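You operate a simulated robot arm through the tools that you are given. There is no shell and no other tool. Be economical: measure what you need, move in short steps, check, and stop when the job is done.

You run a simulated robot arm. Do the job below in one go: nothing can be reset, and whatever is moved stays where it is left.

Task
Pin and rack the green shackle, then clamp the shackle that the purple card names.
Fine: its own pin screwed home before the vice is opened; the green shackle goes to its own cradle.

The check looks at the end state, three seconds after you hand in, the way a careful person would. Anything else that was tipped, shoved, dropped, spilled or broken makes it a failure.

Robot
A 7-joint arm with a two-finger parallel gripper, fixed in place. Base frame: the origin is at the foot of the arm, x ahead of it, y to its left, z up. Readings come in cm, rad, newtons and seconds.
With the tool pointing down near the work surface it reaches from about 24 to 62 cm from the base axis. Its first joint turns from -1.152 to 1.152 rad. Payload 2.6 kg.
The tool frame sits at the grasp point between the pads (the TCP): z along the fingers, y along the line on which they close. The tips reach 3 cm beyond it. Largest opening 9.4 cm; finger width 2.8, thickness 1; the body of the gripper, 5 by 9.6 cm, starts 5.5 cm behind the TCP.
Orientation is that of the tool frame in the base frame, as a unit quaternion [x, y, z, w]. With the fingers straight down and closing along the base's y, the tool's x points along the base's -x, its y along +y and its z along -z.

Tools
- The arm moves only by the tool move_arm. Its argument "targets" is a list of rows, each a list of 3 entries, a list of its own where there are three numbers: the turn, a rotation vector about the tool's x, y, z in units of 8 degrees (1.0 is 8 degrees), then the shift along the tool's x, y, z in units of 25 mm (1.0 is 25 mm), then the opening in per cent of the stroke, from 0 (shut) to 100 (fully open). In form: [[[rx, ry, rz], [x, y, z], hand], ...]. A call has 1 to 12 rows; each row shifts and turns the commanded pose from where the row before left it, along the tool's axes as they then stand. A call with a number of a shift or a turn outside -1 to 1 is refused whole. Each row takes 0.2 s and may step no farther than 5 cm and 0.15 rad from the row before; otherwise, or with a gripper value out of range, the whole call is refused. A pose out of reach is approached as far as the arm can. The call stops where the force on the tool passes 60 N (or 10 N more than at its start, if that is more) or the arm is blocked; 0.2 s more then pass. Each finger travels about 7.2 cm/s and halts on what it meets, pressing with about 22 N; the grip force reading is that of the motor and also rises with nothing between the fingers. The clock runs only during rows and for 0.2 s after the last one: add rows that do not move to give the fingers time. It gives the time, the measured TCP pose, the force on the tool (base axes), the opening and the grip force at its end, in the units of the frame above (readings bear some noise), with the torque about the TCP (base axes, N m) and any sound that the robot's microphone picked up, and new pictures: "pictures" is both (left out), scene, wrist or none.
- Cameras (640 x 400 px; columns grow to the right, rows downward): "scene" is fixed at [2.99, 42.55, 56.52]; the picture's right is [-0.82, -0.57, 0.00], its down [-0.31, 0.45, -0.84] and it looks along [0.48, -0.69, -0.55] (base axes); focal length 347 px, centre (320, 200). "wrist" rides on the gripper at [7.6, 1.4, -10.2] in the tool frame; the picture's right is [-0.18, 0.98, 0.00], its down [-0.75, -0.14, -0.64] and it looks along [-0.63, -0.12, 0.77] (tool axes); focal length 243 px, centre (320, 200). There is no depth. A picture from a camera that has moved, and an enlarged one, comes with that camera's place and axes in the base frame and with its lens.
- inspect(camera, box): a new picture of the part [left, top, right, bottom] of that camera's present view, enlarged. It takes no simulated time.
- finish_job(): hands the job in; it is judged then, once.

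Go step by step. Nothing tells you positions but the pictures and the camera data: compare them with the known pose of the tool, close in by small moves and look again before you grip or let go. The budget is 120 turns and 200 pictures, counting those below and the enlarged ones. Unless the task says otherwise, let go and move clear before handing in, and close with one line.

The tools are called after "Emit:" as name(argument=value, ...) on one line, values as JSON. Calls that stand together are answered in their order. move_arm: Moves the arm, as the interface text tells. Its arguments: {"type":"object","properties":{"targets":{"type":"array"},"pictures":{"type":"string","enum":["both","scene","wrist","none"]}},"required":["targets"]} The other tools are called the same way: inspect (camera, box) takes an enlarged picture of a part of a camera's view; finish_job () hands the job in.

At the start:

```text
time_s: 0.0
tcp_pos: [45.05, -4.26, 30.98]
tool_rot: [0.001, 1.0, 0.0, 0.0]
wrist_force: [-0.3, 0.2, -0.3]
ft_torque: [-0.01, 0.0, -0.03]
grip_width: 9.4
finger_force: 0.1
```

scene: 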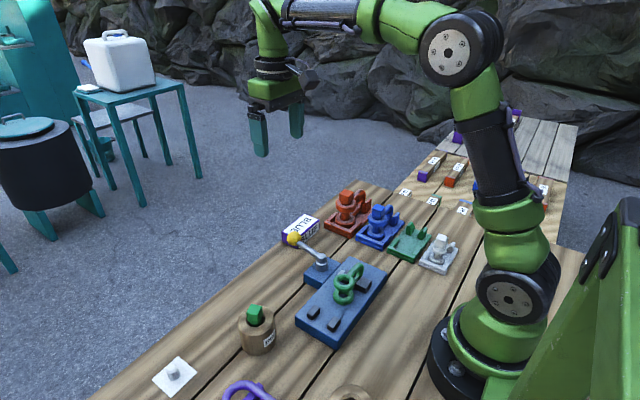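
wrist: 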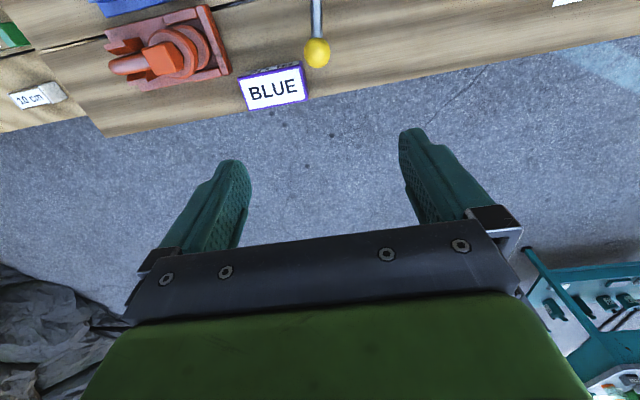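

I see a vice holding the green shackle, a pin (green head) in a wooden holder, cradles with red, blue, (empty) green and white ones, and a purple-edged card that reads BLUE. I look closer first.

Emit:
inspect(camera="scene", box=[280, 230, 400, 360])

Emit:
inspect(camera="scene", box=[310, 170, 470, 280])

Emit:
inspect(camera="scene", box=[140, 290, 400, 400])

Emit:
inspect(camera="scene", box=[380, 100, 580, 230])

```text
3.08 times, centred on (340, 295) of scene
camera zoom: at [2.99, 42.55, 56.52], right [-0.82, -0.57, 0.0], down [-0.31, 0.45, -0.84], along [0.48, -0.69, -0.55], focal length 1068 px, centre (258, -92)
```

zoom: 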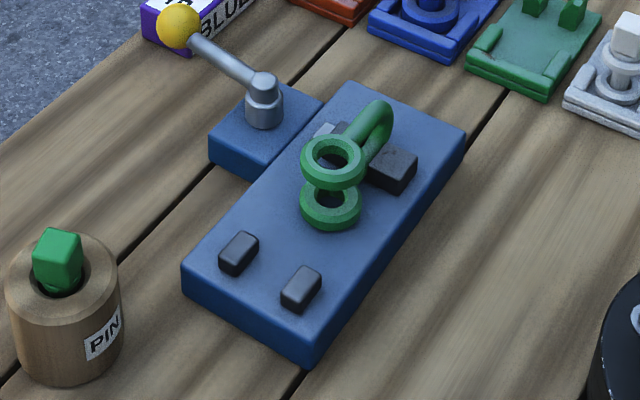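

```text
3.64 times, centred on (390, 225) of scene
camera zoom: at [2.99, 42.55, 56.52], right [-0.82, -0.57, 0.0], down [-0.31, 0.45, -0.84], along [0.48, -0.69, -0.55], focal length 1262 px, centre (66, 109)
```

zoom: 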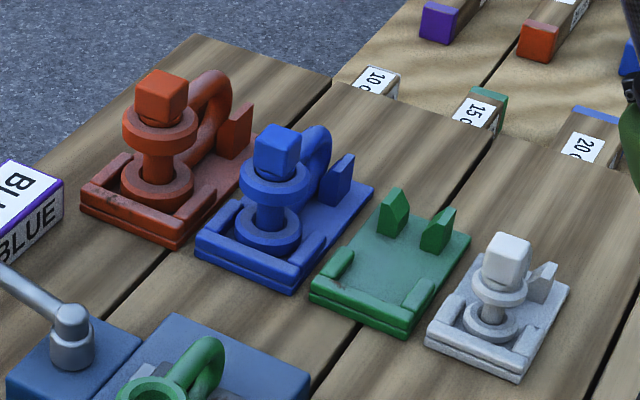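

```text
2.46 times, centred on (270, 345) of scene
camera zoom: at [2.99, 42.55, 56.52], right [-0.82, -0.57, 0.0], down [-0.31, 0.45, -0.84], along [0.48, -0.69, -0.55], focal length 854 px, centre (443, -157)
```

zoom: 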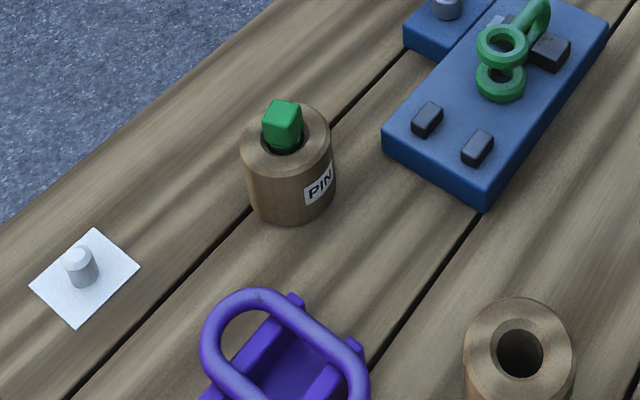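

```text
3.08 times, centred on (480, 165) of scene
camera zoom: at [2.99, 42.55, 56.52], right [-0.82, -0.57, 0.0], down [-0.31, 0.45, -0.84], along [0.48, -0.69, -0.55], focal length 1068 px, centre (-172, 308)
```

zoom: 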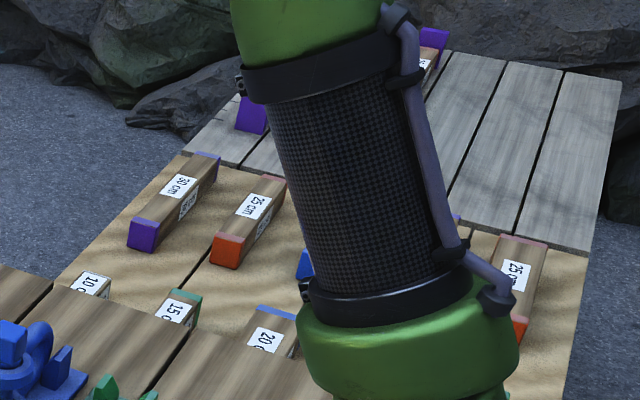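

The card names BLUE. I move above the vice to view it with the wrist camera.

Emit:
move_arm(targets=[[[0, 0, 0], [1, 0.27, 0.3], 100], [[0, 0, 0], [1, 0.27, 0.3], 100], [[0, 0, 0], [1, 0.27, 0.3], 100], [[0, 0, 0], [1, 0.27, 0.3], 100], [[0, 0, 0], [1, 0.27, 0.3], 100], [[0, 0, 0], [1, 0.27, 0.3], 100], [[0, 0, 0], [0, 0, 0], 100]])

```text
time_s: 1.6
tcp_pos: [30.09, -0.02, 26.59]
tool_rot: [0.0, 1.0, 0.0, 0.0]
wrist_force: [-0.4, -0.1, -0.9]
ft_torque: [-0.01, -0.03, 0.02]
grip_width: 9.39
finger_force: 0.1
camera wrist: at [22.46, 1.57, 36.91], right [0.18, 0.98, 0.0], down [0.75, -0.14, 0.64], along [0.63, -0.12, -0.77], focal length 243 px, centre (320, 200)
```

scene: 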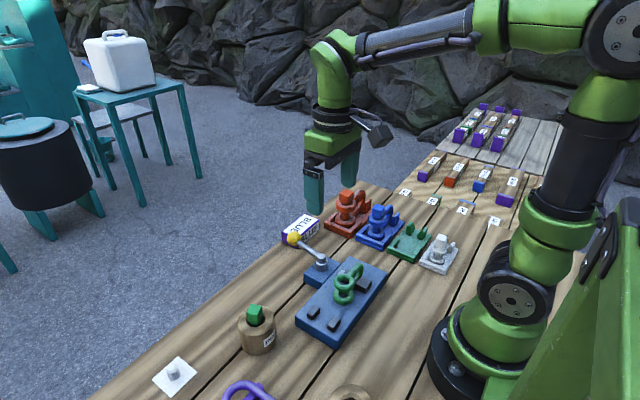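
wrist: 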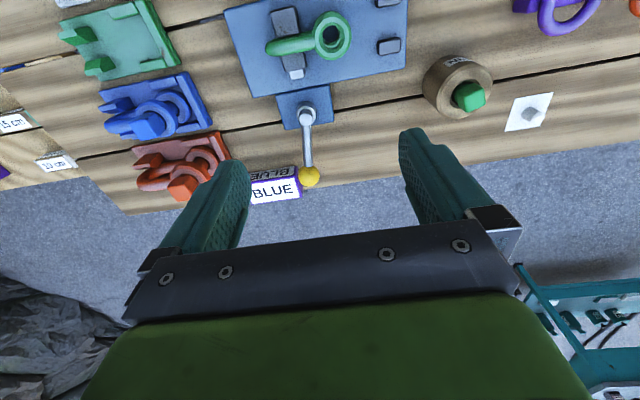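

Emit:
inspect(camera="wrist", box=[210, 0, 420, 200])

Emit:
inspect(camera="wrist", box=[50, 0, 260, 200])

Emit:
inspect(camera="wrist", box=[410, 30, 570, 150])

```text
2.00 times, centred on (315, 100) of wrist
camera zoom: at [22.46, 1.57, 36.91], right [0.18, 0.98, 0.0], down [0.75, -0.14, 0.64], along [0.63, -0.12, -0.77], focal length 485 px, centre (330, 400)
```

zoom: 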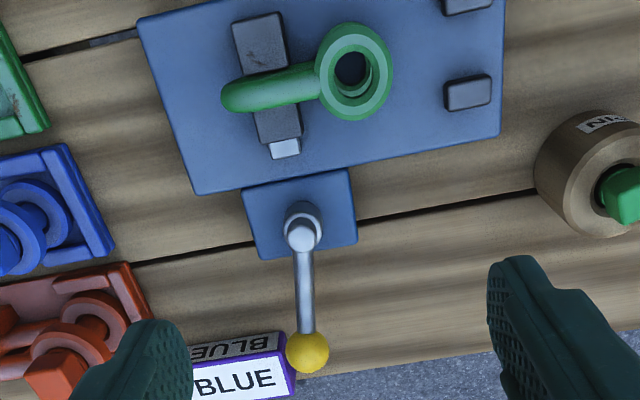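

```text
2.00 times, centred on (155, 100) of wrist
camera zoom: at [22.46, 1.57, 36.91], right [0.18, 0.98, 0.0], down [0.75, -0.14, 0.64], along [0.63, -0.12, -0.77], focal length 485 px, centre (650, 400)
```

zoom: 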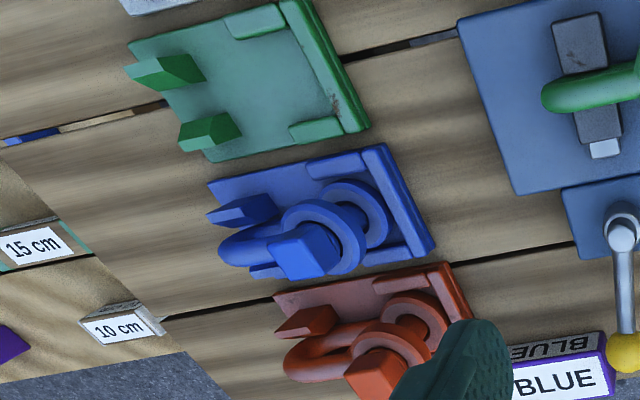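

```text
3.33 times, centred on (490, 90) of wrist
camera zoom: at [22.46, 1.57, 36.91], right [0.18, 0.98, 0.0], down [0.75, -0.14, 0.64], along [0.63, -0.12, -0.77], focal length 809 px, centre (-247, 567)
```

zoom: 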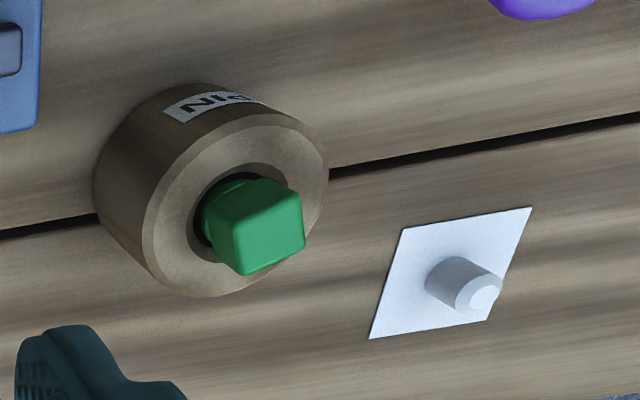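

The green shackle's ears are stacked at about (25.6, 2.0), tops z≈7.8 and 4.0; the pin head is at about (34.5, 16.8, 8.0). I go above the pin to see how its head is turned.

Emit:
move_arm(targets=[[[0, 0, 0], [-0.257, 0.96, 0.3], 100], [[0, 0, 0], [-0.257, 0.96, 0.5], 100], [[0, 0, 0], [-0.257, 0.96, 0.5], 100], [[0, 0, 0], [-0.257, 0.96, 0.5], 100], [[0, 0, 0], [-0.257, 0.96, 0.5], 100], [[0, 0, 0], [-0.257, 0.96, 0.5], 100], [[0, 0, 0], [-0.257, 0.96, 0.5], 100], [[0, 0, 0], [0, 0, 0], 100]])

Emit:
inspect(camera="wrist", box=[240, 80, 400, 200])

Emit:
inspect(camera="scene", box=[220, 280, 300, 360])

```text
time_s: 3.4
tcp_pos: [34.63, 16.84, 18.2]
tool_rot: [0.0, 1.0, -0.001, 0.0]
wrist_force: [0.2, 0.3, -0.8]
ft_torque: [0.0, 0.01, -0.02]
grip_width: 9.39
finger_force: 0.1
camera wrist: at [27.02, 18.28, 28.53], right [0.18, 0.98, 0.0], down [0.75, -0.14, 0.64], along [0.63, -0.12, -0.77], focal length 243 px, centre (320, 200)
```

scene: 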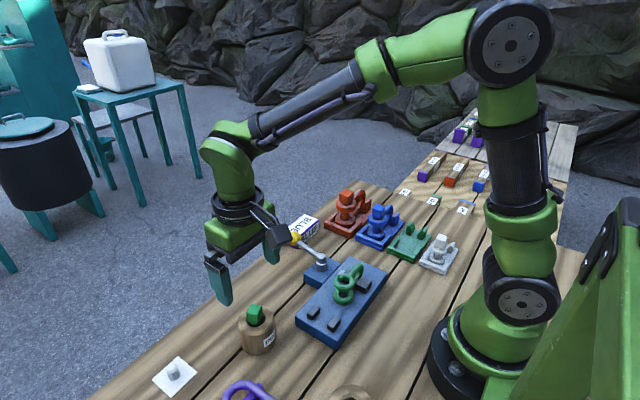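
wrist: 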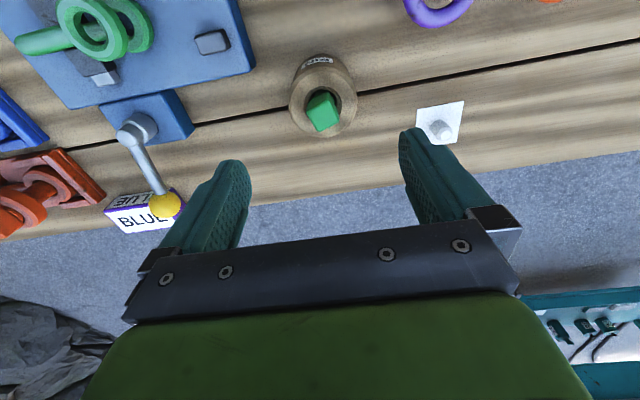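

```text
3.33 times, centred on (320, 140) of wrist
camera zoom: at [27.02, 18.28, 28.53], right [0.18, 0.98, 0.0], down [0.75, -0.14, 0.64], along [0.63, -0.12, -0.77], focal length 809 px, centre (320, 400)
```

zoom: 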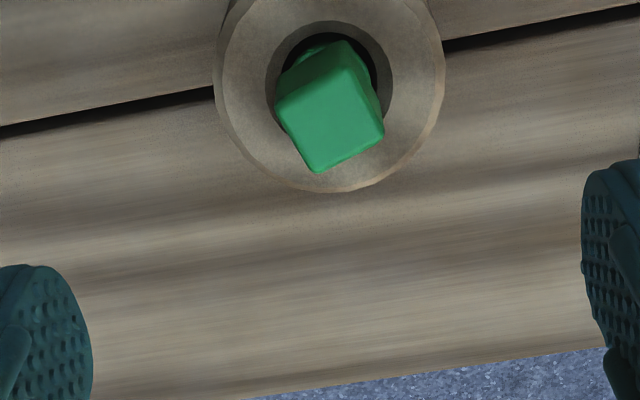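

```text
5.00 times, centred on (260, 320) of scene
camera zoom: at [2.99, 42.56, 56.52], right [-0.82, -0.57, 0.0], down [-0.31, 0.45, -0.84], along [0.48, -0.69, -0.55], focal length 1736 px, centre (620, -400)
```

zoom: 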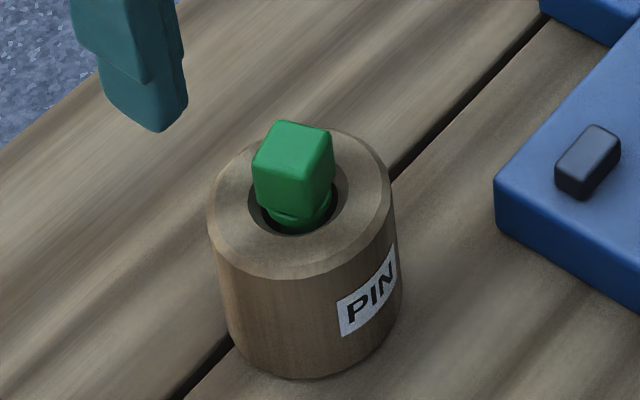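

The pin head is a ~1.9 cm cube centred at about (33.9, 17.2), top z≈9.9, yawed about 20° CCW. The holder top is at z≈7. I align and come partly down.

Emit:
move_arm(targets=[[[0, 0, 0], [0.27, 0.144, 0], 100], [[0, 0, -0.83], [0, 0, 0], 100], [[0, 0, -0.83], [0, 0, 0], 100], [[0, 0, -0.84], [0, 0, 0], 100], [[0, 0, 0], [0, 0, 0.8], 100], [[0, 0, 0], [0, 0, 0.8], 70], [[0, 0, 0], [0, 0, 0], 60]])

Emit:
inspect(camera="wrist", box=[240, 80, 400, 200])

Emit:
inspect(camera="scene", box=[200, 260, 300, 360])

```text
time_s: 5.0
tcp_pos: [34.0, 17.04, 14.21]
tool_rot: [-0.173, 0.985, 0.0, 0.0]
wrist_force: [-0.5, 1.2, 0.3]
ft_torque: [0.0, 0.04, 0.0]
grip_width: 5.63
finger_force: 0.0
camera wrist: at [26.36, 15.89, 24.48], right [-0.16, 0.99, 0.0], down [0.76, 0.13, 0.64], along [0.63, 0.11, -0.77], focal length 243 px, centre (320, 200)
```

scene: 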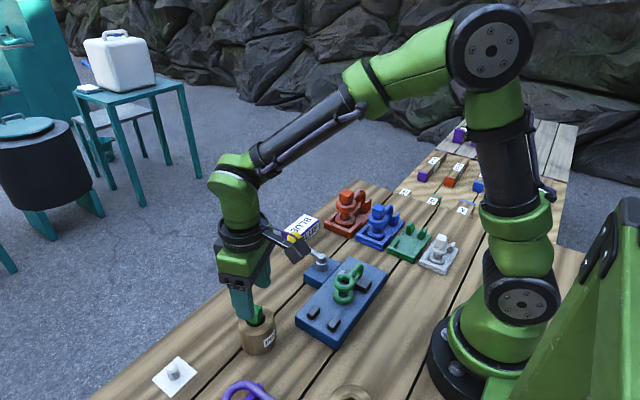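
wrist: 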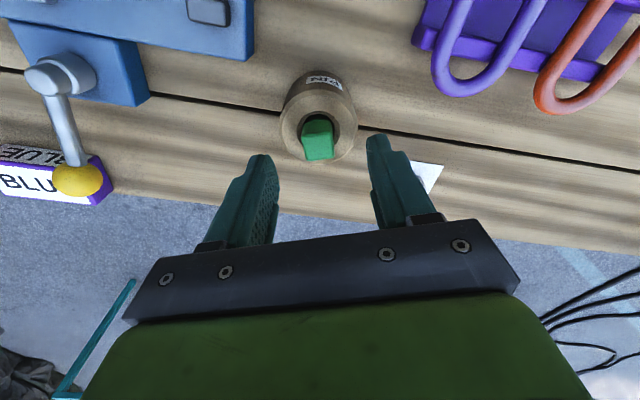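

```text
3.33 times, centred on (320, 140) of wrist
camera zoom: at [26.36, 15.89, 24.48], right [-0.16, 0.99, 0.0], down [0.76, 0.13, 0.64], along [0.63, 0.11, -0.77], focal length 809 px, centre (320, 400)
```

zoom: 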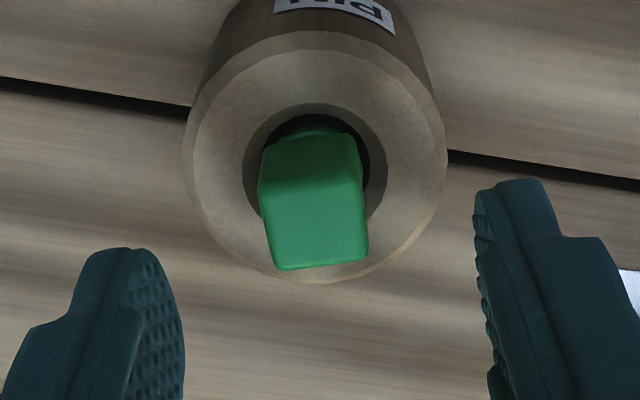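

```text
4.00 times, centred on (250, 310) of scene
camera zoom: at [2.99, 42.55, 56.52], right [-0.82, -0.57, 0.0], down [-0.31, 0.45, -0.84], along [0.48, -0.69, -0.55], focal length 1388 px, centre (600, -240)
```

zoom: 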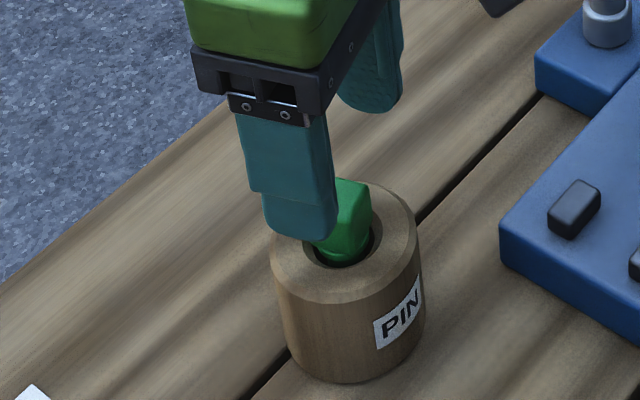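

Aligned with the head. I go down so the tips are just above the holder, then close.

Emit:
move_arm(targets=[[[0, 0, 0], [0.06, 0.05, 0.5], 60], [[0, 0, 0], [0, 0, 0.5], 60], [[0, 0, 0], [0, 0, 0.44], 60], [[0, 0, 0], [0, 0, 0], 40], [[0, 0, 0], [0, 0, 0], 10], [[0, 0, 0], [0, 0, 0], 0], [[0, 0, 0], [0, 0, 0], 0]])

Emit:
inspect(camera="wrist", box=[240, 80, 400, 200])

```text
time_s: 6.6
tcp_pos: [33.62, 16.77, 10.69]
tool_rot: [-0.173, 0.985, -0.002, 0.001]
wrist_force: [5.8, -19.9, 7.7]
ft_torque: [-0.83, -0.32, -0.23]
grip_width: 2.15
finger_force: 21.5
camera wrist: at [26.11, 15.77, 20.99], right [-0.16, 0.99, 0.0], down [0.76, 0.12, 0.64], along [0.64, 0.1, -0.77], focal length 243 px, centre (320, 200)
```

scene: 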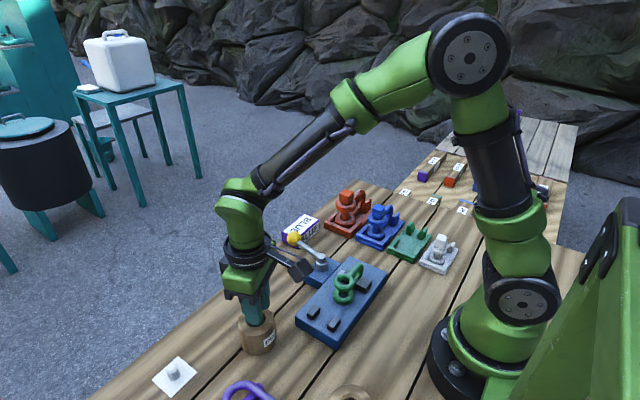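
wrist: 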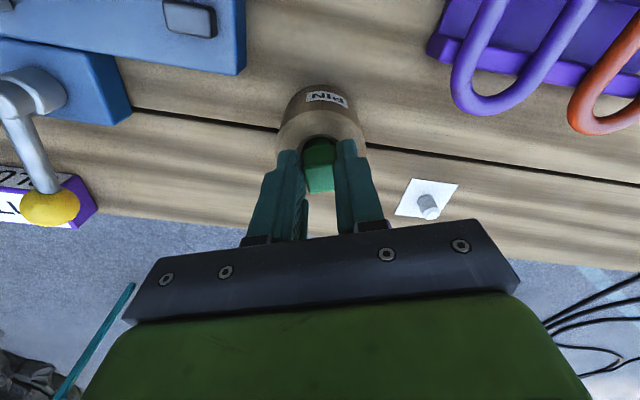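

```text
3.33 times, centred on (320, 140) of wrist
camera zoom: at [26.11, 15.77, 20.99], right [-0.16, 0.99, 0.0], down [0.76, 0.12, 0.64], along [0.64, 0.1, -0.77], focal length 809 px, centre (320, 400)
```

zoom: 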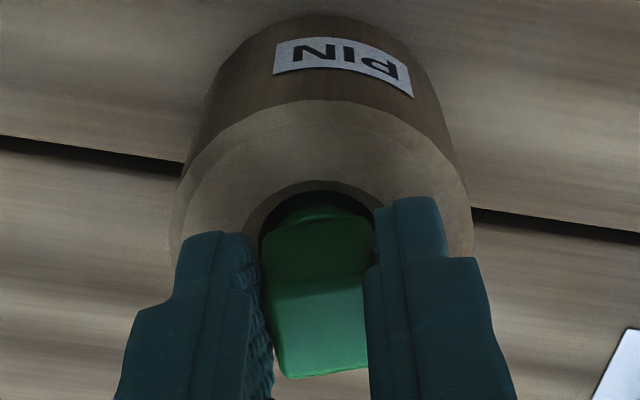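

Gripped at 2.15 cm, but with a side load; I ease the tool sideways to relieve it.

Emit:
move_arm(targets=[[[0, 0, 0], [0, -0.1, 0], 0], [[0, 0, 0], [0, -0.06, 0], 0]], pictures="none")

```text
time_s: 7.2
tcp_pos: [33.8, 16.78, 10.64]
tool_rot: [-0.174, 0.985, 0.002, -0.001]
wrist_force: [4.6, -5.2, 1.3]
ft_torque: [-0.18, -0.21, -0.07]
grip_width: 2.13
finger_force: 22.1
```

Emit:
move_arm(targets=[[[0, 0, 0], [0.03, -0.03, -0.3], 0], [[0, 0, 0], [0, 0, -0.6], 0], [[0, 0, 0], [0, 0, -0.8], 0], [[0, 0, 0], [0, 0, -0.9], 0], [[0, 0, 0], [0, 0, -0.9], 0], [[0, 0, 0], [0, 0, 0], 0]])

Emit:
inspect(camera="scene", box=[190, 220, 310, 360])

```text
time_s: 8.6
tcp_pos: [34.02, 16.7, 19.45]
tool_rot: [-0.173, 0.985, -0.001, 0.0]
wrist_force: [-0.1, -1.0, -0.4]
ft_torque: [0.03, -0.01, -0.03]
grip_width: 2.15
finger_force: 22.0
camera wrist: at [26.28, 15.46, 29.76], right [-0.16, 0.99, 0.0], down [0.76, 0.13, 0.64], along [0.63, 0.1, -0.77], focal length 243 px, centre (320, 200)
```

scene: 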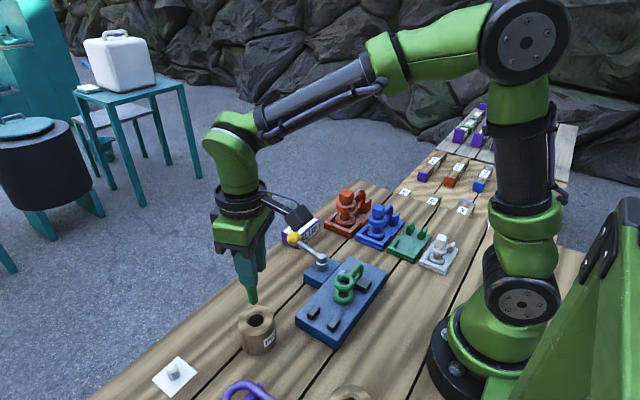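
wrist: 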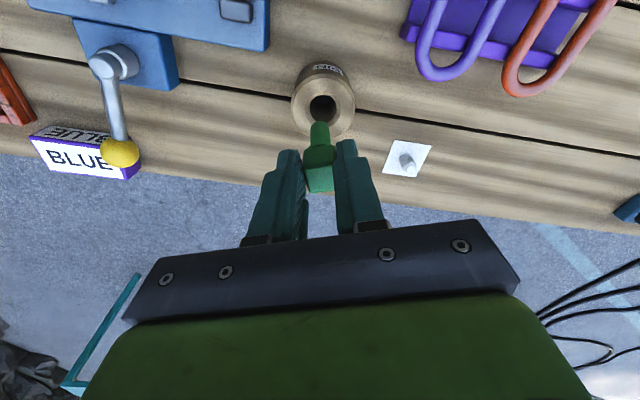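

```text
2.86 times, centred on (250, 290) of scene
camera zoom: at [2.99, 42.55, 56.52], right [-0.82, -0.57, 0.0], down [-0.31, 0.45, -0.84], along [0.48, -0.69, -0.55], focal length 992 px, centre (520, -57)
```

zoom: 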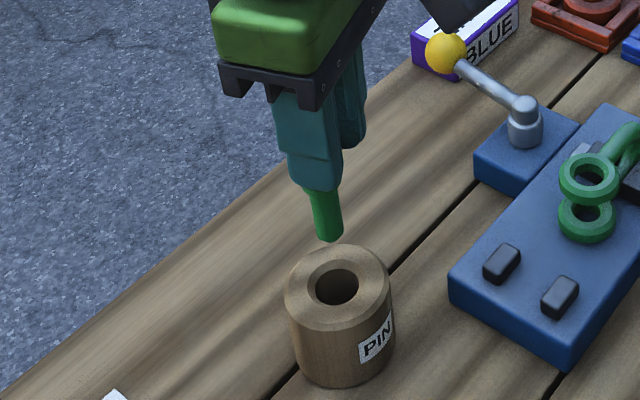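

Emit:
inspect(camera="wrist", box=[270, 100, 370, 200])

Emit:
inspect(camera="scene", box=[220, 240, 280, 310])

```text
4.00 times, centred on (320, 150) of wrist
camera zoom: at [26.28, 15.46, 29.76], right [-0.16, 0.99, 0.0], down [0.76, 0.13, 0.64], along [0.63, 0.1, -0.77], focal length 970 px, centre (320, 400)
```

zoom: 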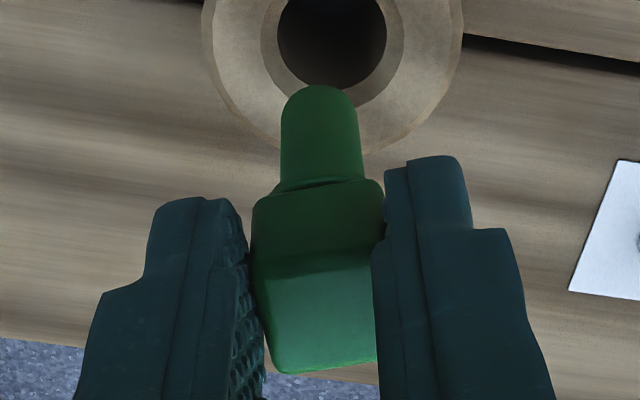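

```text
5.71 times, centred on (250, 275) of scene
camera zoom: at [2.99, 42.55, 56.52], right [-0.82, -0.57, 0.0], down [-0.31, 0.45, -0.84], along [0.48, -0.69, -0.55], focal length 1984 px, centre (720, -229)
```

zoom: 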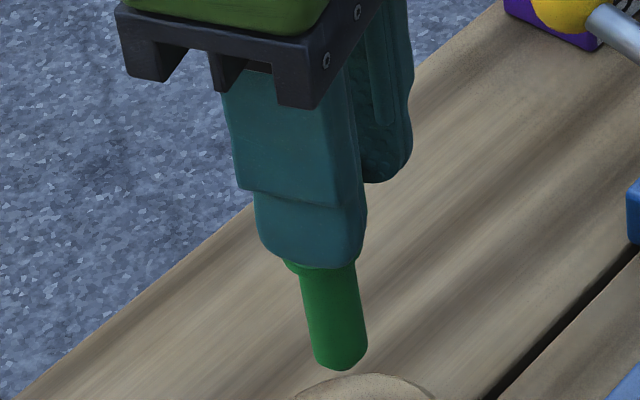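

The pin hangs straight with its tip ~9.3 cm below the TCP. I carry it over the shackle's ears, staying above them.

Emit:
move_arm(targets=[[[0, 0, 0], [0.737, -0.626, -0.05], 0], [[0, 0, 0], [0.737, -0.626, -0.05], 0], [[0, 0, 0], [0.737, -0.626, -0.05], 0], [[0, 0, 0], [0.737, -0.626, -0.05], 0], [[0, 0, 0], [0.737, -0.626, 0], 0], [[0, 0, 0], [0.737, -0.626, 0], 0], [[0, 0, 0], [0.737, -0.626, 0], 0], [[0, 0, 0], [0, 0, 0], 0]])

Emit:
inspect(camera="wrist", box=[240, 50, 400, 200])

Emit:
inspect(camera="scene", box=[290, 210, 410, 330])

```text
time_s: 10.4
tcp_pos: [25.35, 1.84, 19.97]
tool_rot: [-0.174, 0.985, 0.0, 0.0]
wrist_force: [0.7, -0.2, -0.1]
ft_torque: [0.01, 0.01, 0.0]
grip_width: 2.13
finger_force: 22.3
camera wrist: at [17.73, 0.72, 30.26], right [-0.16, 0.99, 0.0], down [0.76, 0.12, 0.64], along [0.63, 0.1, -0.77], focal length 243 px, centre (320, 200)
```

scene: 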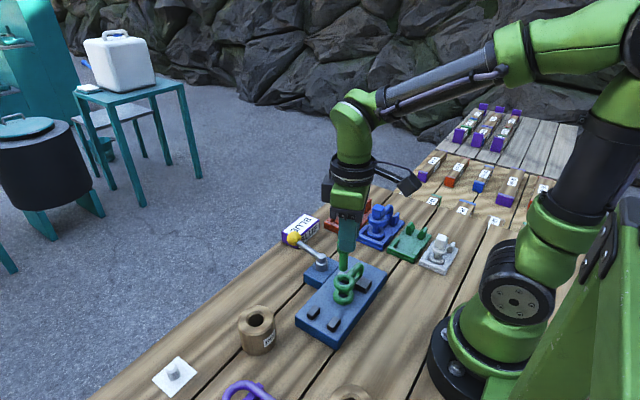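
wrist: 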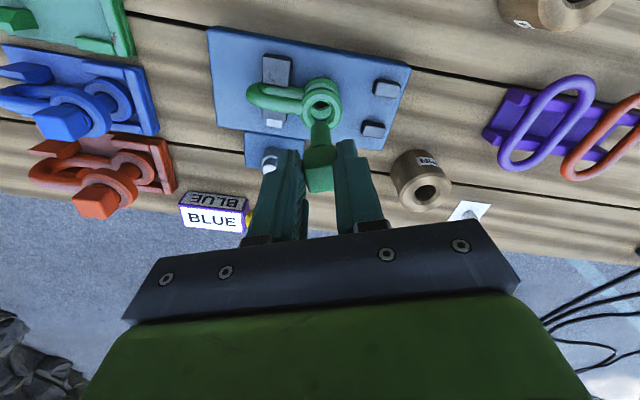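

```text
2.67 times, centred on (320, 125) of wrist
camera zoom: at [17.73, 0.72, 30.26], right [-0.16, 0.99, 0.0], down [0.76, 0.12, 0.64], along [0.63, 0.1, -0.77], focal length 647 px, centre (320, 400)
```

zoom: 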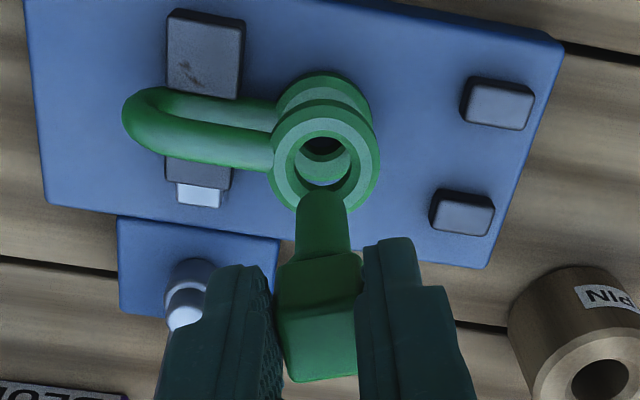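

```text
3.33 times, centred on (350, 270) of scene
camera zoom: at [2.99, 42.55, 56.52], right [-0.82, -0.57, 0.0], down [-0.31, 0.45, -0.84], along [0.48, -0.69, -0.55], focal length 1157 px, centre (220, -33)
```

zoom: 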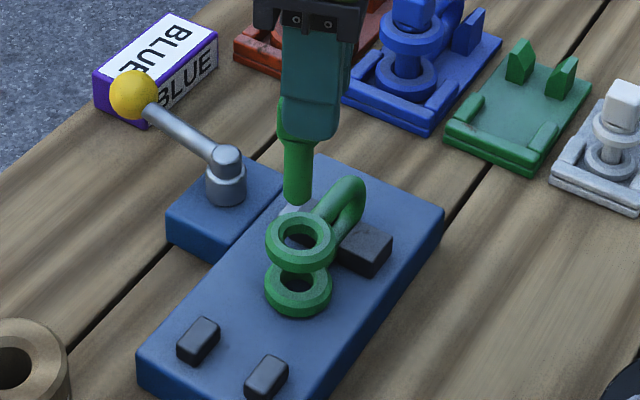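

The ear hole is at about (25.55, 2.14, 7.85); the pin tip is about 0.5 cm too far in +x. I correct and lower to just above the ear to compare.

Emit:
move_arm(targets=[[[0, 0, 0], [0.16, 0.12, 0], 0], [[0, 0, 0], [0, 0, 0.4], 0], [[0, 0, 0], [0, 0, 0.4], 0], [[0, 0, 0], [0, 0, 0], 0]], pictures="none")

Emit:
inspect(camera="wrist", box=[270, 70, 370, 200])

Emit:
inspect(camera="scene", box=[310, 230, 390, 310])

```text
time_s: 11.4
tcp_pos: [24.99, 2.09, 17.86]
tool_rot: [-0.173, 0.985, 0.0, 0.001]
wrist_force: [-0.2, -0.2, -1.1]
ft_torque: [0.0, 0.01, 0.03]
grip_width: 2.15
finger_force: 22.2
```

```text
3.08 times, centred on (320, 135) of wrist
camera zoom: at [17.32, 0.94, 28.16], right [-0.16, 0.99, 0.0], down [0.76, 0.13, 0.64], along [0.63, 0.1, -0.77], focal length 746 px, centre (320, 400)
```

zoom: 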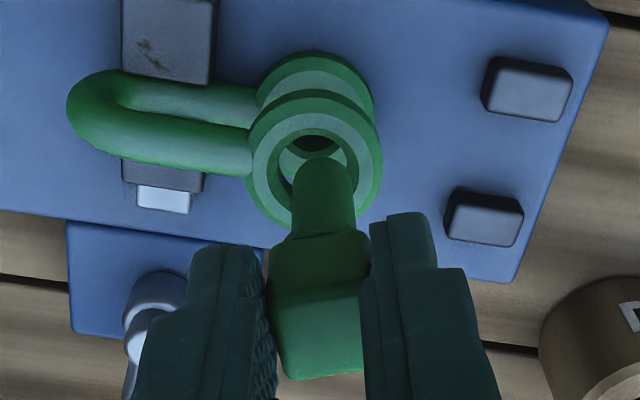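

```text
5.00 times, centred on (350, 270) of scene
camera zoom: at [2.99, 42.55, 56.52], right [-0.82, -0.57, 0.0], down [-0.31, 0.45, -0.84], along [0.48, -0.69, -0.55], focal length 1736 px, centre (170, -150)
```

zoom: 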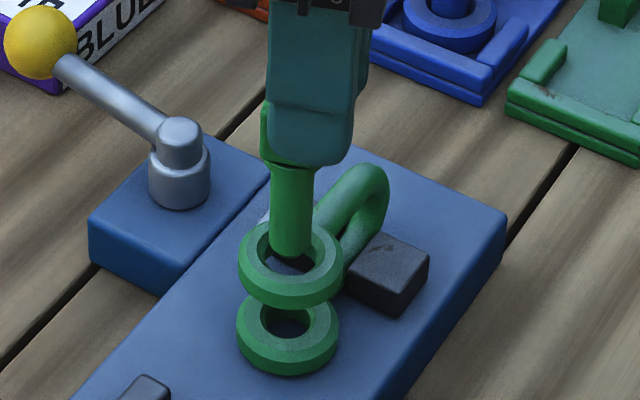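

Emit:
inspect(camera="wrist", box=[295, 95, 345, 145])

Emit:
inspect(camera="scene", box=[325, 255, 365, 295])

```text
8.00 times, centred on (320, 120) of wrist
camera zoom: at [17.32, 0.94, 28.16], right [-0.16, 0.99, 0.0], down [0.76, 0.13, 0.64], along [0.63, 0.1, -0.77], focal length 1941 px, centre (320, 840)
```

zoom: 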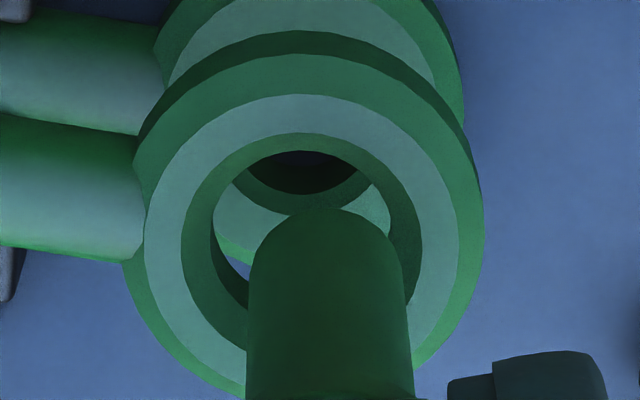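

```text
10.00 times, centred on (345, 275) of scene
camera zoom: at [2.99, 42.55, 56.52], right [-0.82, -0.57, 0.0], down [-0.31, 0.45, -0.84], along [0.48, -0.69, -0.55], focal length 3471 px, centre (70, -550)
```

zoom: 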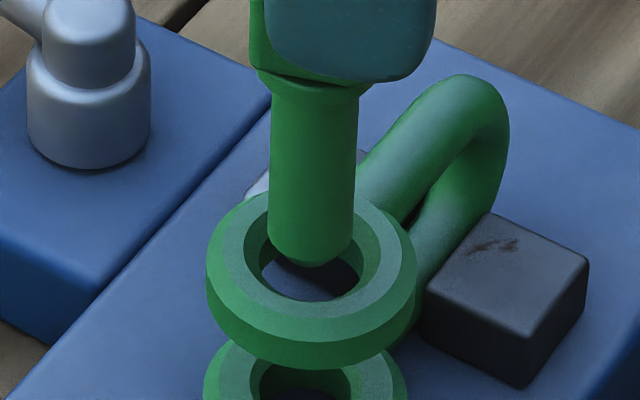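

The pin is slightly off (about +0.25 in y, −0.18 in x); I correct and lower it into the upper ear.

Emit:
move_arm(targets=[[[0, 0, 0], [-0.035, -0.12, 0], 0], [[0, 0, 0], [0, 0, 0.2], 0], [[0, 0, 0], [0, 0, 0.2], 0], [[0, 0, 0], [0, 0, 0.2], 0], [[0, 0, 0], [0, 0, 0], 0]], pictures="none")

Emit:
inspect(camera="wrist", box=[280, 80, 360, 160])

Emit:
inspect(camera="scene", box=[315, 245, 375, 305])

```text
time_s: 12.6
tcp_pos: [25.14, 1.83, 16.38]
tool_rot: [-0.174, 0.985, -0.001, 0.0]
wrist_force: [1.0, -0.4, -1.0]
ft_torque: [0.01, 0.03, 0.01]
grip_width: 2.16
finger_force: 22.2
```

```text
5.00 times, centred on (320, 120) of wrist
camera zoom: at [17.51, 0.66, 26.71], right [-0.16, 0.99, 0.0], down [0.76, 0.12, 0.64], along [0.63, 0.1, -0.77], focal length 1213 px, centre (320, 600)
```

zoom: 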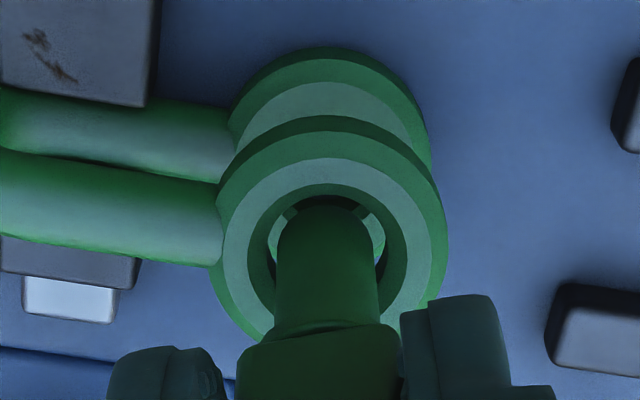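

```text
6.67 times, centred on (345, 275) of scene
camera zoom: at [2.99, 42.55, 56.52], right [-0.82, -0.57, 0.0], down [-0.31, 0.45, -0.84], along [0.48, -0.69, -0.55], focal length 2314 px, centre (153, -300)
```

zoom: 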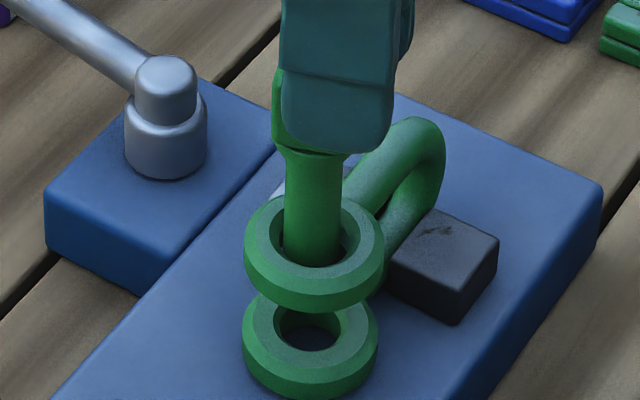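

The tip is inside the upper ear. I keep lowering in small steps until it meets the lower ear's thread.

Emit:
move_arm(targets=[[[0, 0, 0], [0, 0, 0.25], 0], [[0, 0, 0], [0, 0, 0.25], 0], [[0, 0, 0], [0, 0, 0.25], 0], [[0, 0, 0], [0, 0, 0.15], 0], [[0, 0, 0], [0, 0, 0], 0]], pictures="none")

Emit:
inspect(camera="scene", box=[315, 245, 375, 305])

```text
time_s: 13.8
tcp_pos: [25.12, 1.76, 14.14]
tool_rot: [-0.174, 0.985, -0.001, 0.0]
wrist_force: [0.2, -0.3, -0.5]
ft_torque: [-0.01, 0.04, -0.01]
grip_width: 2.12
finger_force: 21.7
```

```text
6.67 times, centred on (345, 275) of scene
camera zoom: at [2.99, 42.55, 56.52], right [-0.82, -0.57, 0.0], down [-0.31, 0.45, -0.84], along [0.48, -0.69, -0.55], focal length 2314 px, centre (153, -300)
```

zoom: 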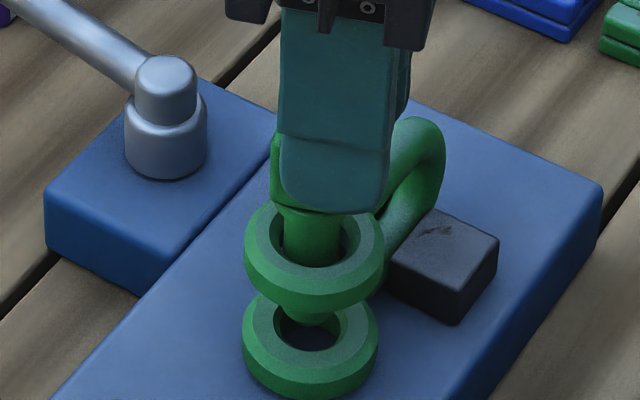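

Emit:
move_arm(targets=[[[0, 0, 0], [0, 0, 0.12], 0], [[0, 0, 0], [0, 0, 0.12], 0], [[0, 0, 0], [0, 0, 0.12], 0], [[0, 0, 0], [0, 0, 0], 0]], pictures="none")

Emit:
inspect(camera="scene", box=[315, 245, 375, 305])

```text
time_s: 14.8
tcp_pos: [25.13, 1.95, 13.27]
tool_rot: [-0.174, 0.985, 0.0, 0.002]
wrist_force: [-7.2, -1.6, 24.8]
ft_torque: [-0.1, 0.27, -0.04]
grip_width: 2.17
finger_force: 22.0
```

```text
6.67 times, centred on (345, 275) of scene
camera zoom: at [2.98, 42.55, 56.52], right [-0.82, -0.57, 0.0], down [-0.31, 0.45, -0.84], along [0.48, -0.69, -0.55], focal length 2314 px, centre (153, -300)
```

zoom: 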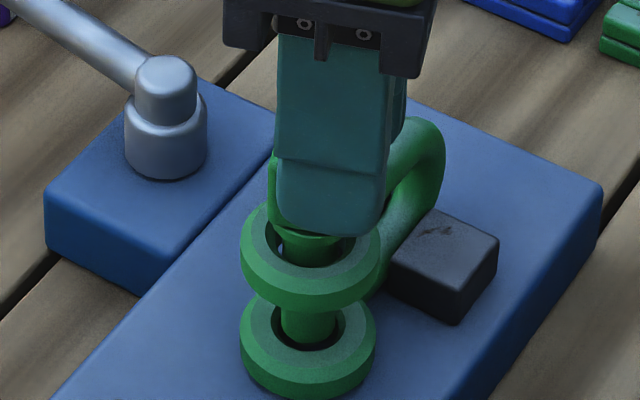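

The pin rests on the lower ear's thread (25 N). I ease off, release, recentre on the pin axis and look at how it stands.

Emit:
move_arm(targets=[[[0, 0, 0], [0, 0, -0.06], 0], [[0, 0, 0], [0, 0, 0], 20], [[0, 0, 0], [0, 0, 0], 60], [[0, 0, 0], [0, 0, 0], 60], [[0, 0, 0], [-0.18, 0.02, 0], 60], [[0, 0, 0], [0, 0, 0], 60]], pictures="none")

Emit:
inspect(camera="scene", box=[315, 235, 375, 295])

Emit:
inspect(camera="wrist", box=[260, 90, 380, 210])

```text
time_s: 16.2
tcp_pos: [25.66, 2.02, 13.39]
tool_rot: [-0.174, 0.985, 0.0, 0.0]
wrist_force: [0.5, 0.1, 1.0]
ft_torque: [0.01, 0.01, 0.01]
grip_width: 5.6
finger_force: 0.0
```

```text
6.67 times, centred on (345, 265) of scene
camera zoom: at [2.99, 42.55, 56.52], right [-0.82, -0.57, 0.0], down [-0.31, 0.45, -0.84], along [0.48, -0.69, -0.55], focal length 2314 px, centre (153, -233)
```

zoom: 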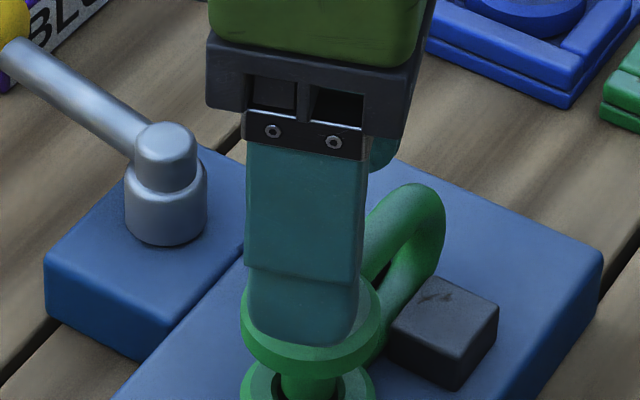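

```text
3.33 times, centred on (320, 150) of wrist
camera zoom: at [17.9, 0.86, 23.74], right [-0.16, 0.99, 0.0], down [0.76, 0.13, 0.64], along [0.63, 0.1, -0.77], focal length 809 px, centre (320, 367)
```

zoom: 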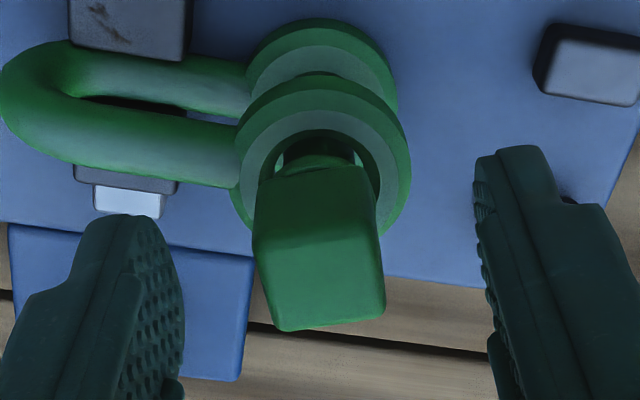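

The pin stands in the ears. I rotate the open hand 90° CCW to gain clockwise travel.

Emit:
move_arm(targets=[[[0, 0, -1], [0, 0, 0], 60], [[0, 0, -1], [0, 0, 0], 60], [[0, 0, -1], [0, 0, 0], 60], [[0, 0, -1], [0, 0, 0], 60], [[0, 0, -1], [0, 0, 0], 60], [[0, 0, -1], [0, 0, 0], 60], [[0, 0, -1], [0, 0, 0], 60], [[0, 0, -1], [0, 0, 0], 60], [[0, 0, -1], [0, 0, 0], 60], [[0, 0, -1], [0, 0, 0], 60], [[0, 0, -1], [0, 0, 0], 60], [[0, 0, -0.25], [0, 0, 0.16], 60]])

Emit:
inspect(camera="wrist", box=[260, 90, 380, 210])

```text
time_s: 18.8
tcp_pos: [25.6, 1.94, 12.92]
tool_rot: [0.82, -0.573, 0.001, 0.0]
wrist_force: [0.5, 0.4, 0.4]
ft_torque: [-0.01, -0.01, 0.02]
grip_width: 5.6
finger_force: 0.1
camera wrist: at [26.83, -5.53, 23.34], right [-0.99, -0.17, 0.0], down [-0.13, 0.76, 0.64], along [-0.11, 0.63, -0.77], focal length 243 px, centre (320, 200)
```

scene: 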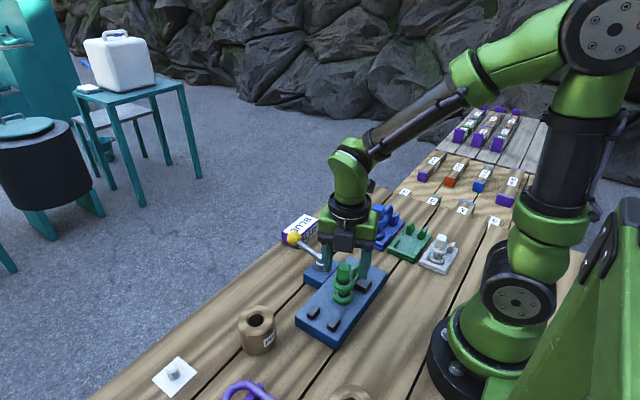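
wrist: 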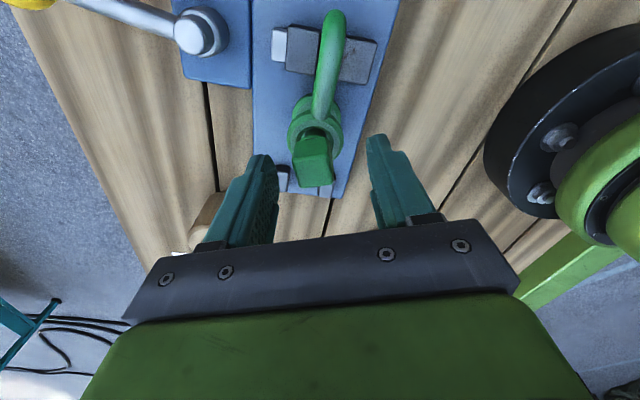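

```text
3.33 times, centred on (320, 150) of wrist
camera zoom: at [26.83, -5.53, 23.34], right [-0.99, -0.17, 0.0], down [-0.13, 0.76, 0.64], along [-0.11, 0.63, -0.77], focal length 809 px, centre (320, 367)
```

zoom: 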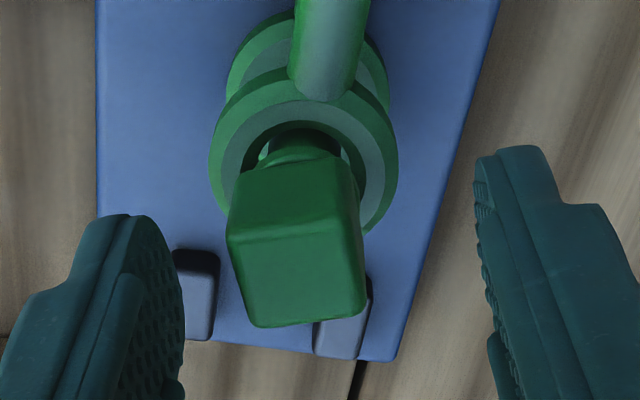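

Rotation worked. I recentre slightly, lower 3 mm, and close on the head.

Emit:
move_arm(targets=[[[0, 0, 0], [-0.046, -0.06, 0.1], 60], [[0, 0, 0], [0, 0, 0], 40], [[0, 0, 0], [0, 0, 0], 15], [[0, 0, 0], [0, 0, 0], 0], [[0, 0, 0], [0, 0, 0], 0]], pictures="none")

```text
time_s: 20.0
tcp_pos: [25.51, 2.22, 12.7]
tool_rot: [0.819, -0.574, 0.0, -0.001]
wrist_force: [2.3, 6.1, 0.7]
ft_torque: [0.34, -0.14, -0.01]
grip_width: 2.14
finger_force: 22.5
```

Good grip, small side forces. I start screwing clockwise with light downward feed.

Emit:
move_arm(targets=[[[0, 0, 0], [0, 0, 0.03], 0], [[0, 0, 1], [0, 0, 0.01], 0], [[0, 0, 1], [0, 0, 0.01], 0], [[0, 0, 1], [0, 0, 0.01], 0], [[0, 0, 1], [0, 0, 0.01], 0], [[0, 0, 1], [0, 0, 0.01], 0], [[0, 0, 1], [0, 0, 0.01], 0], [[0, 0, 0], [0, 0, 0], 0]], pictures="scene")

Emit:
inspect(camera="scene", box=[310, 240, 380, 310])

```text
time_s: 21.8
tcp_pos: [25.61, 2.14, 12.51]
tool_rot: [-0.514, 0.858, -0.001, 0.0]
wrist_force: [2.4, 4.8, 6.7]
ft_torque: [0.13, -0.33, -0.03]
grip_width: 2.14
finger_force: 22.1
```

scene: 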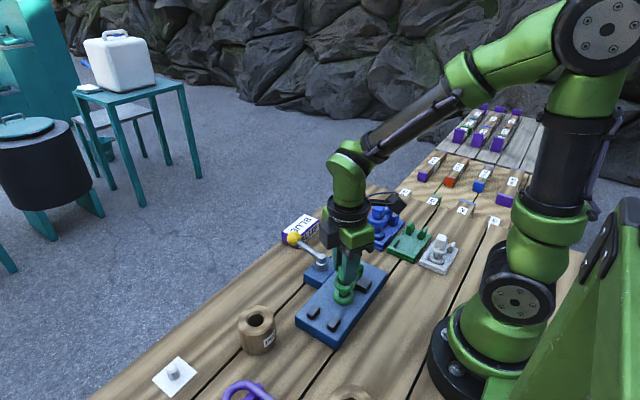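

```text
5.71 times, centred on (345, 275) of scene
camera zoom: at [2.99, 42.55, 56.52], right [-0.82, -0.57, 0.0], down [-0.31, 0.45, -0.84], along [0.48, -0.69, -0.55], focal length 1984 px, centre (177, -229)
```

zoom: 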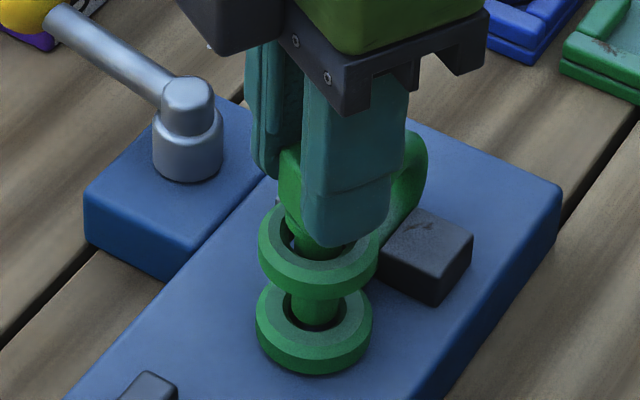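

Emit:
move_arm(targets=[[[0, 0, 1], [0, 0, 0.01], 0], [[0, 0, 1], [0, 0, 0.01], 0], [[0, 0, 1], [0, 0, 0.01], 0], [[0, 0, 1], [0, 0, 0.01], 0], [[0, 0, 1], [0, 0, 0.01], 0], [[0, 0, 1], [0, 0, 0.01], 0], [[0, 0, 1], [0, 0, 0.01], 0], [[0, 0, 1], [0, 0, 0.01], 0], [[0, 0, 1], [0, 0, 0.01], 0], [[0, 0, 1], [0, 0, 0.01], 0], [[0, 0, 1], [0, 0, 0.01], 0], [[0, 0, 1], [0, 0, 0.01], 0]], pictures="none")

Emit:
inspect(camera="scene", box=[310, 240, 380, 310])

```text
time_s: 24.4
tcp_pos: [25.58, 1.96, 12.43]
tool_rot: [0.294, 0.956, -0.001, 0.0]
wrist_force: [8.1, -25.3, 5.0]
ft_torque: [-0.86, -0.49, -0.04]
grip_width: 2.13
finger_force: 21.9
```

```text
5.71 times, centred on (345, 275) of scene
camera zoom: at [2.99, 42.55, 56.52], right [-0.82, -0.57, 0.0], down [-0.31, 0.45, -0.84], along [0.48, -0.69, -0.55], focal length 1984 px, centre (177, -229)
```

zoom: 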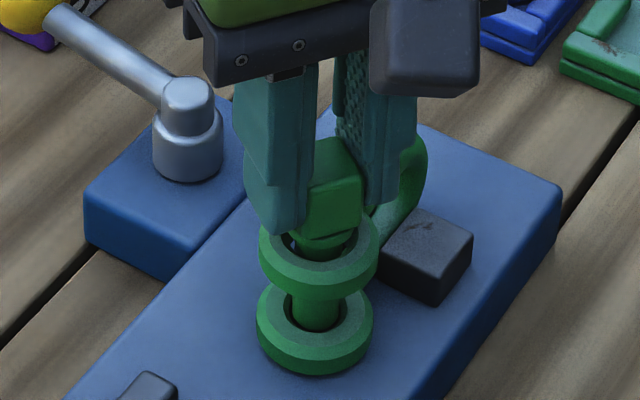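

Turned ~144°; z is creeping down but there is a side load. I ease the side load and read again.

Emit:
move_arm(targets=[[[0, 0, 0], [-0.05, -0.04, 0], 0], [[0, 0, 0], [-0.04, -0.04, 0], 0], [[0, 0, 0], [0, 0, 0], 0]], pictures="wrist")

Emit:
inspect(camera="wrist", box=[260, 90, 380, 210])

```text
time_s: 25.2
tcp_pos: [25.7, 2.01, 12.34]
tool_rot: [0.293, 0.956, 0.001, -0.001]
wrist_force: [2.7, 0.7, 6.6]
ft_torque: [-0.2, -0.23, -0.02]
grip_width: 2.12
finger_force: 22.0
camera wrist: at [20.19, 7.55, 22.69], right [0.7, 0.71, 0.0], down [0.55, -0.54, 0.64], along [0.46, -0.45, -0.77], focal length 243 px, centre (320, 200)
```

wrist: 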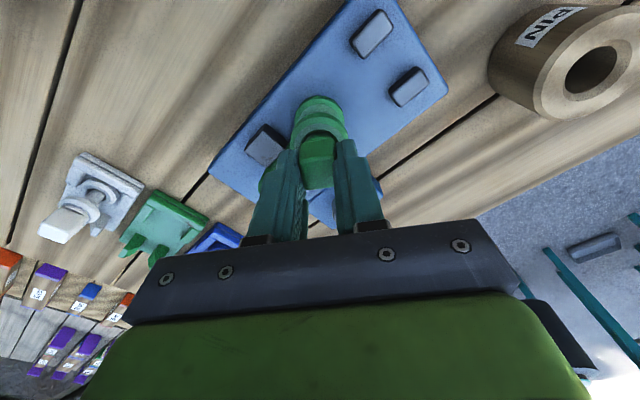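

```text
3.33 times, centred on (320, 150) of wrist
camera zoom: at [20.19, 7.55, 22.69], right [0.7, 0.71, 0.0], down [0.55, -0.54, 0.64], along [0.46, -0.45, -0.77], focal length 809 px, centre (320, 367)
```

zoom: 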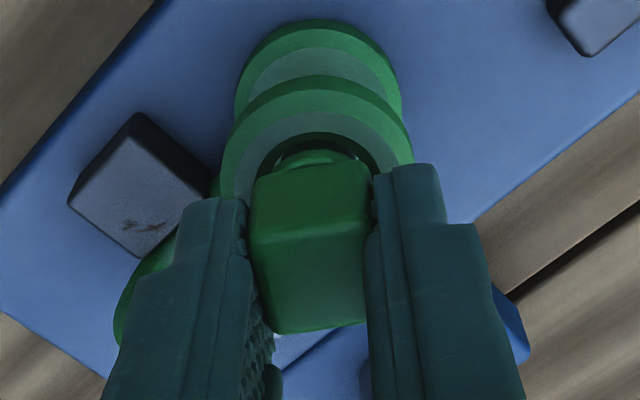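

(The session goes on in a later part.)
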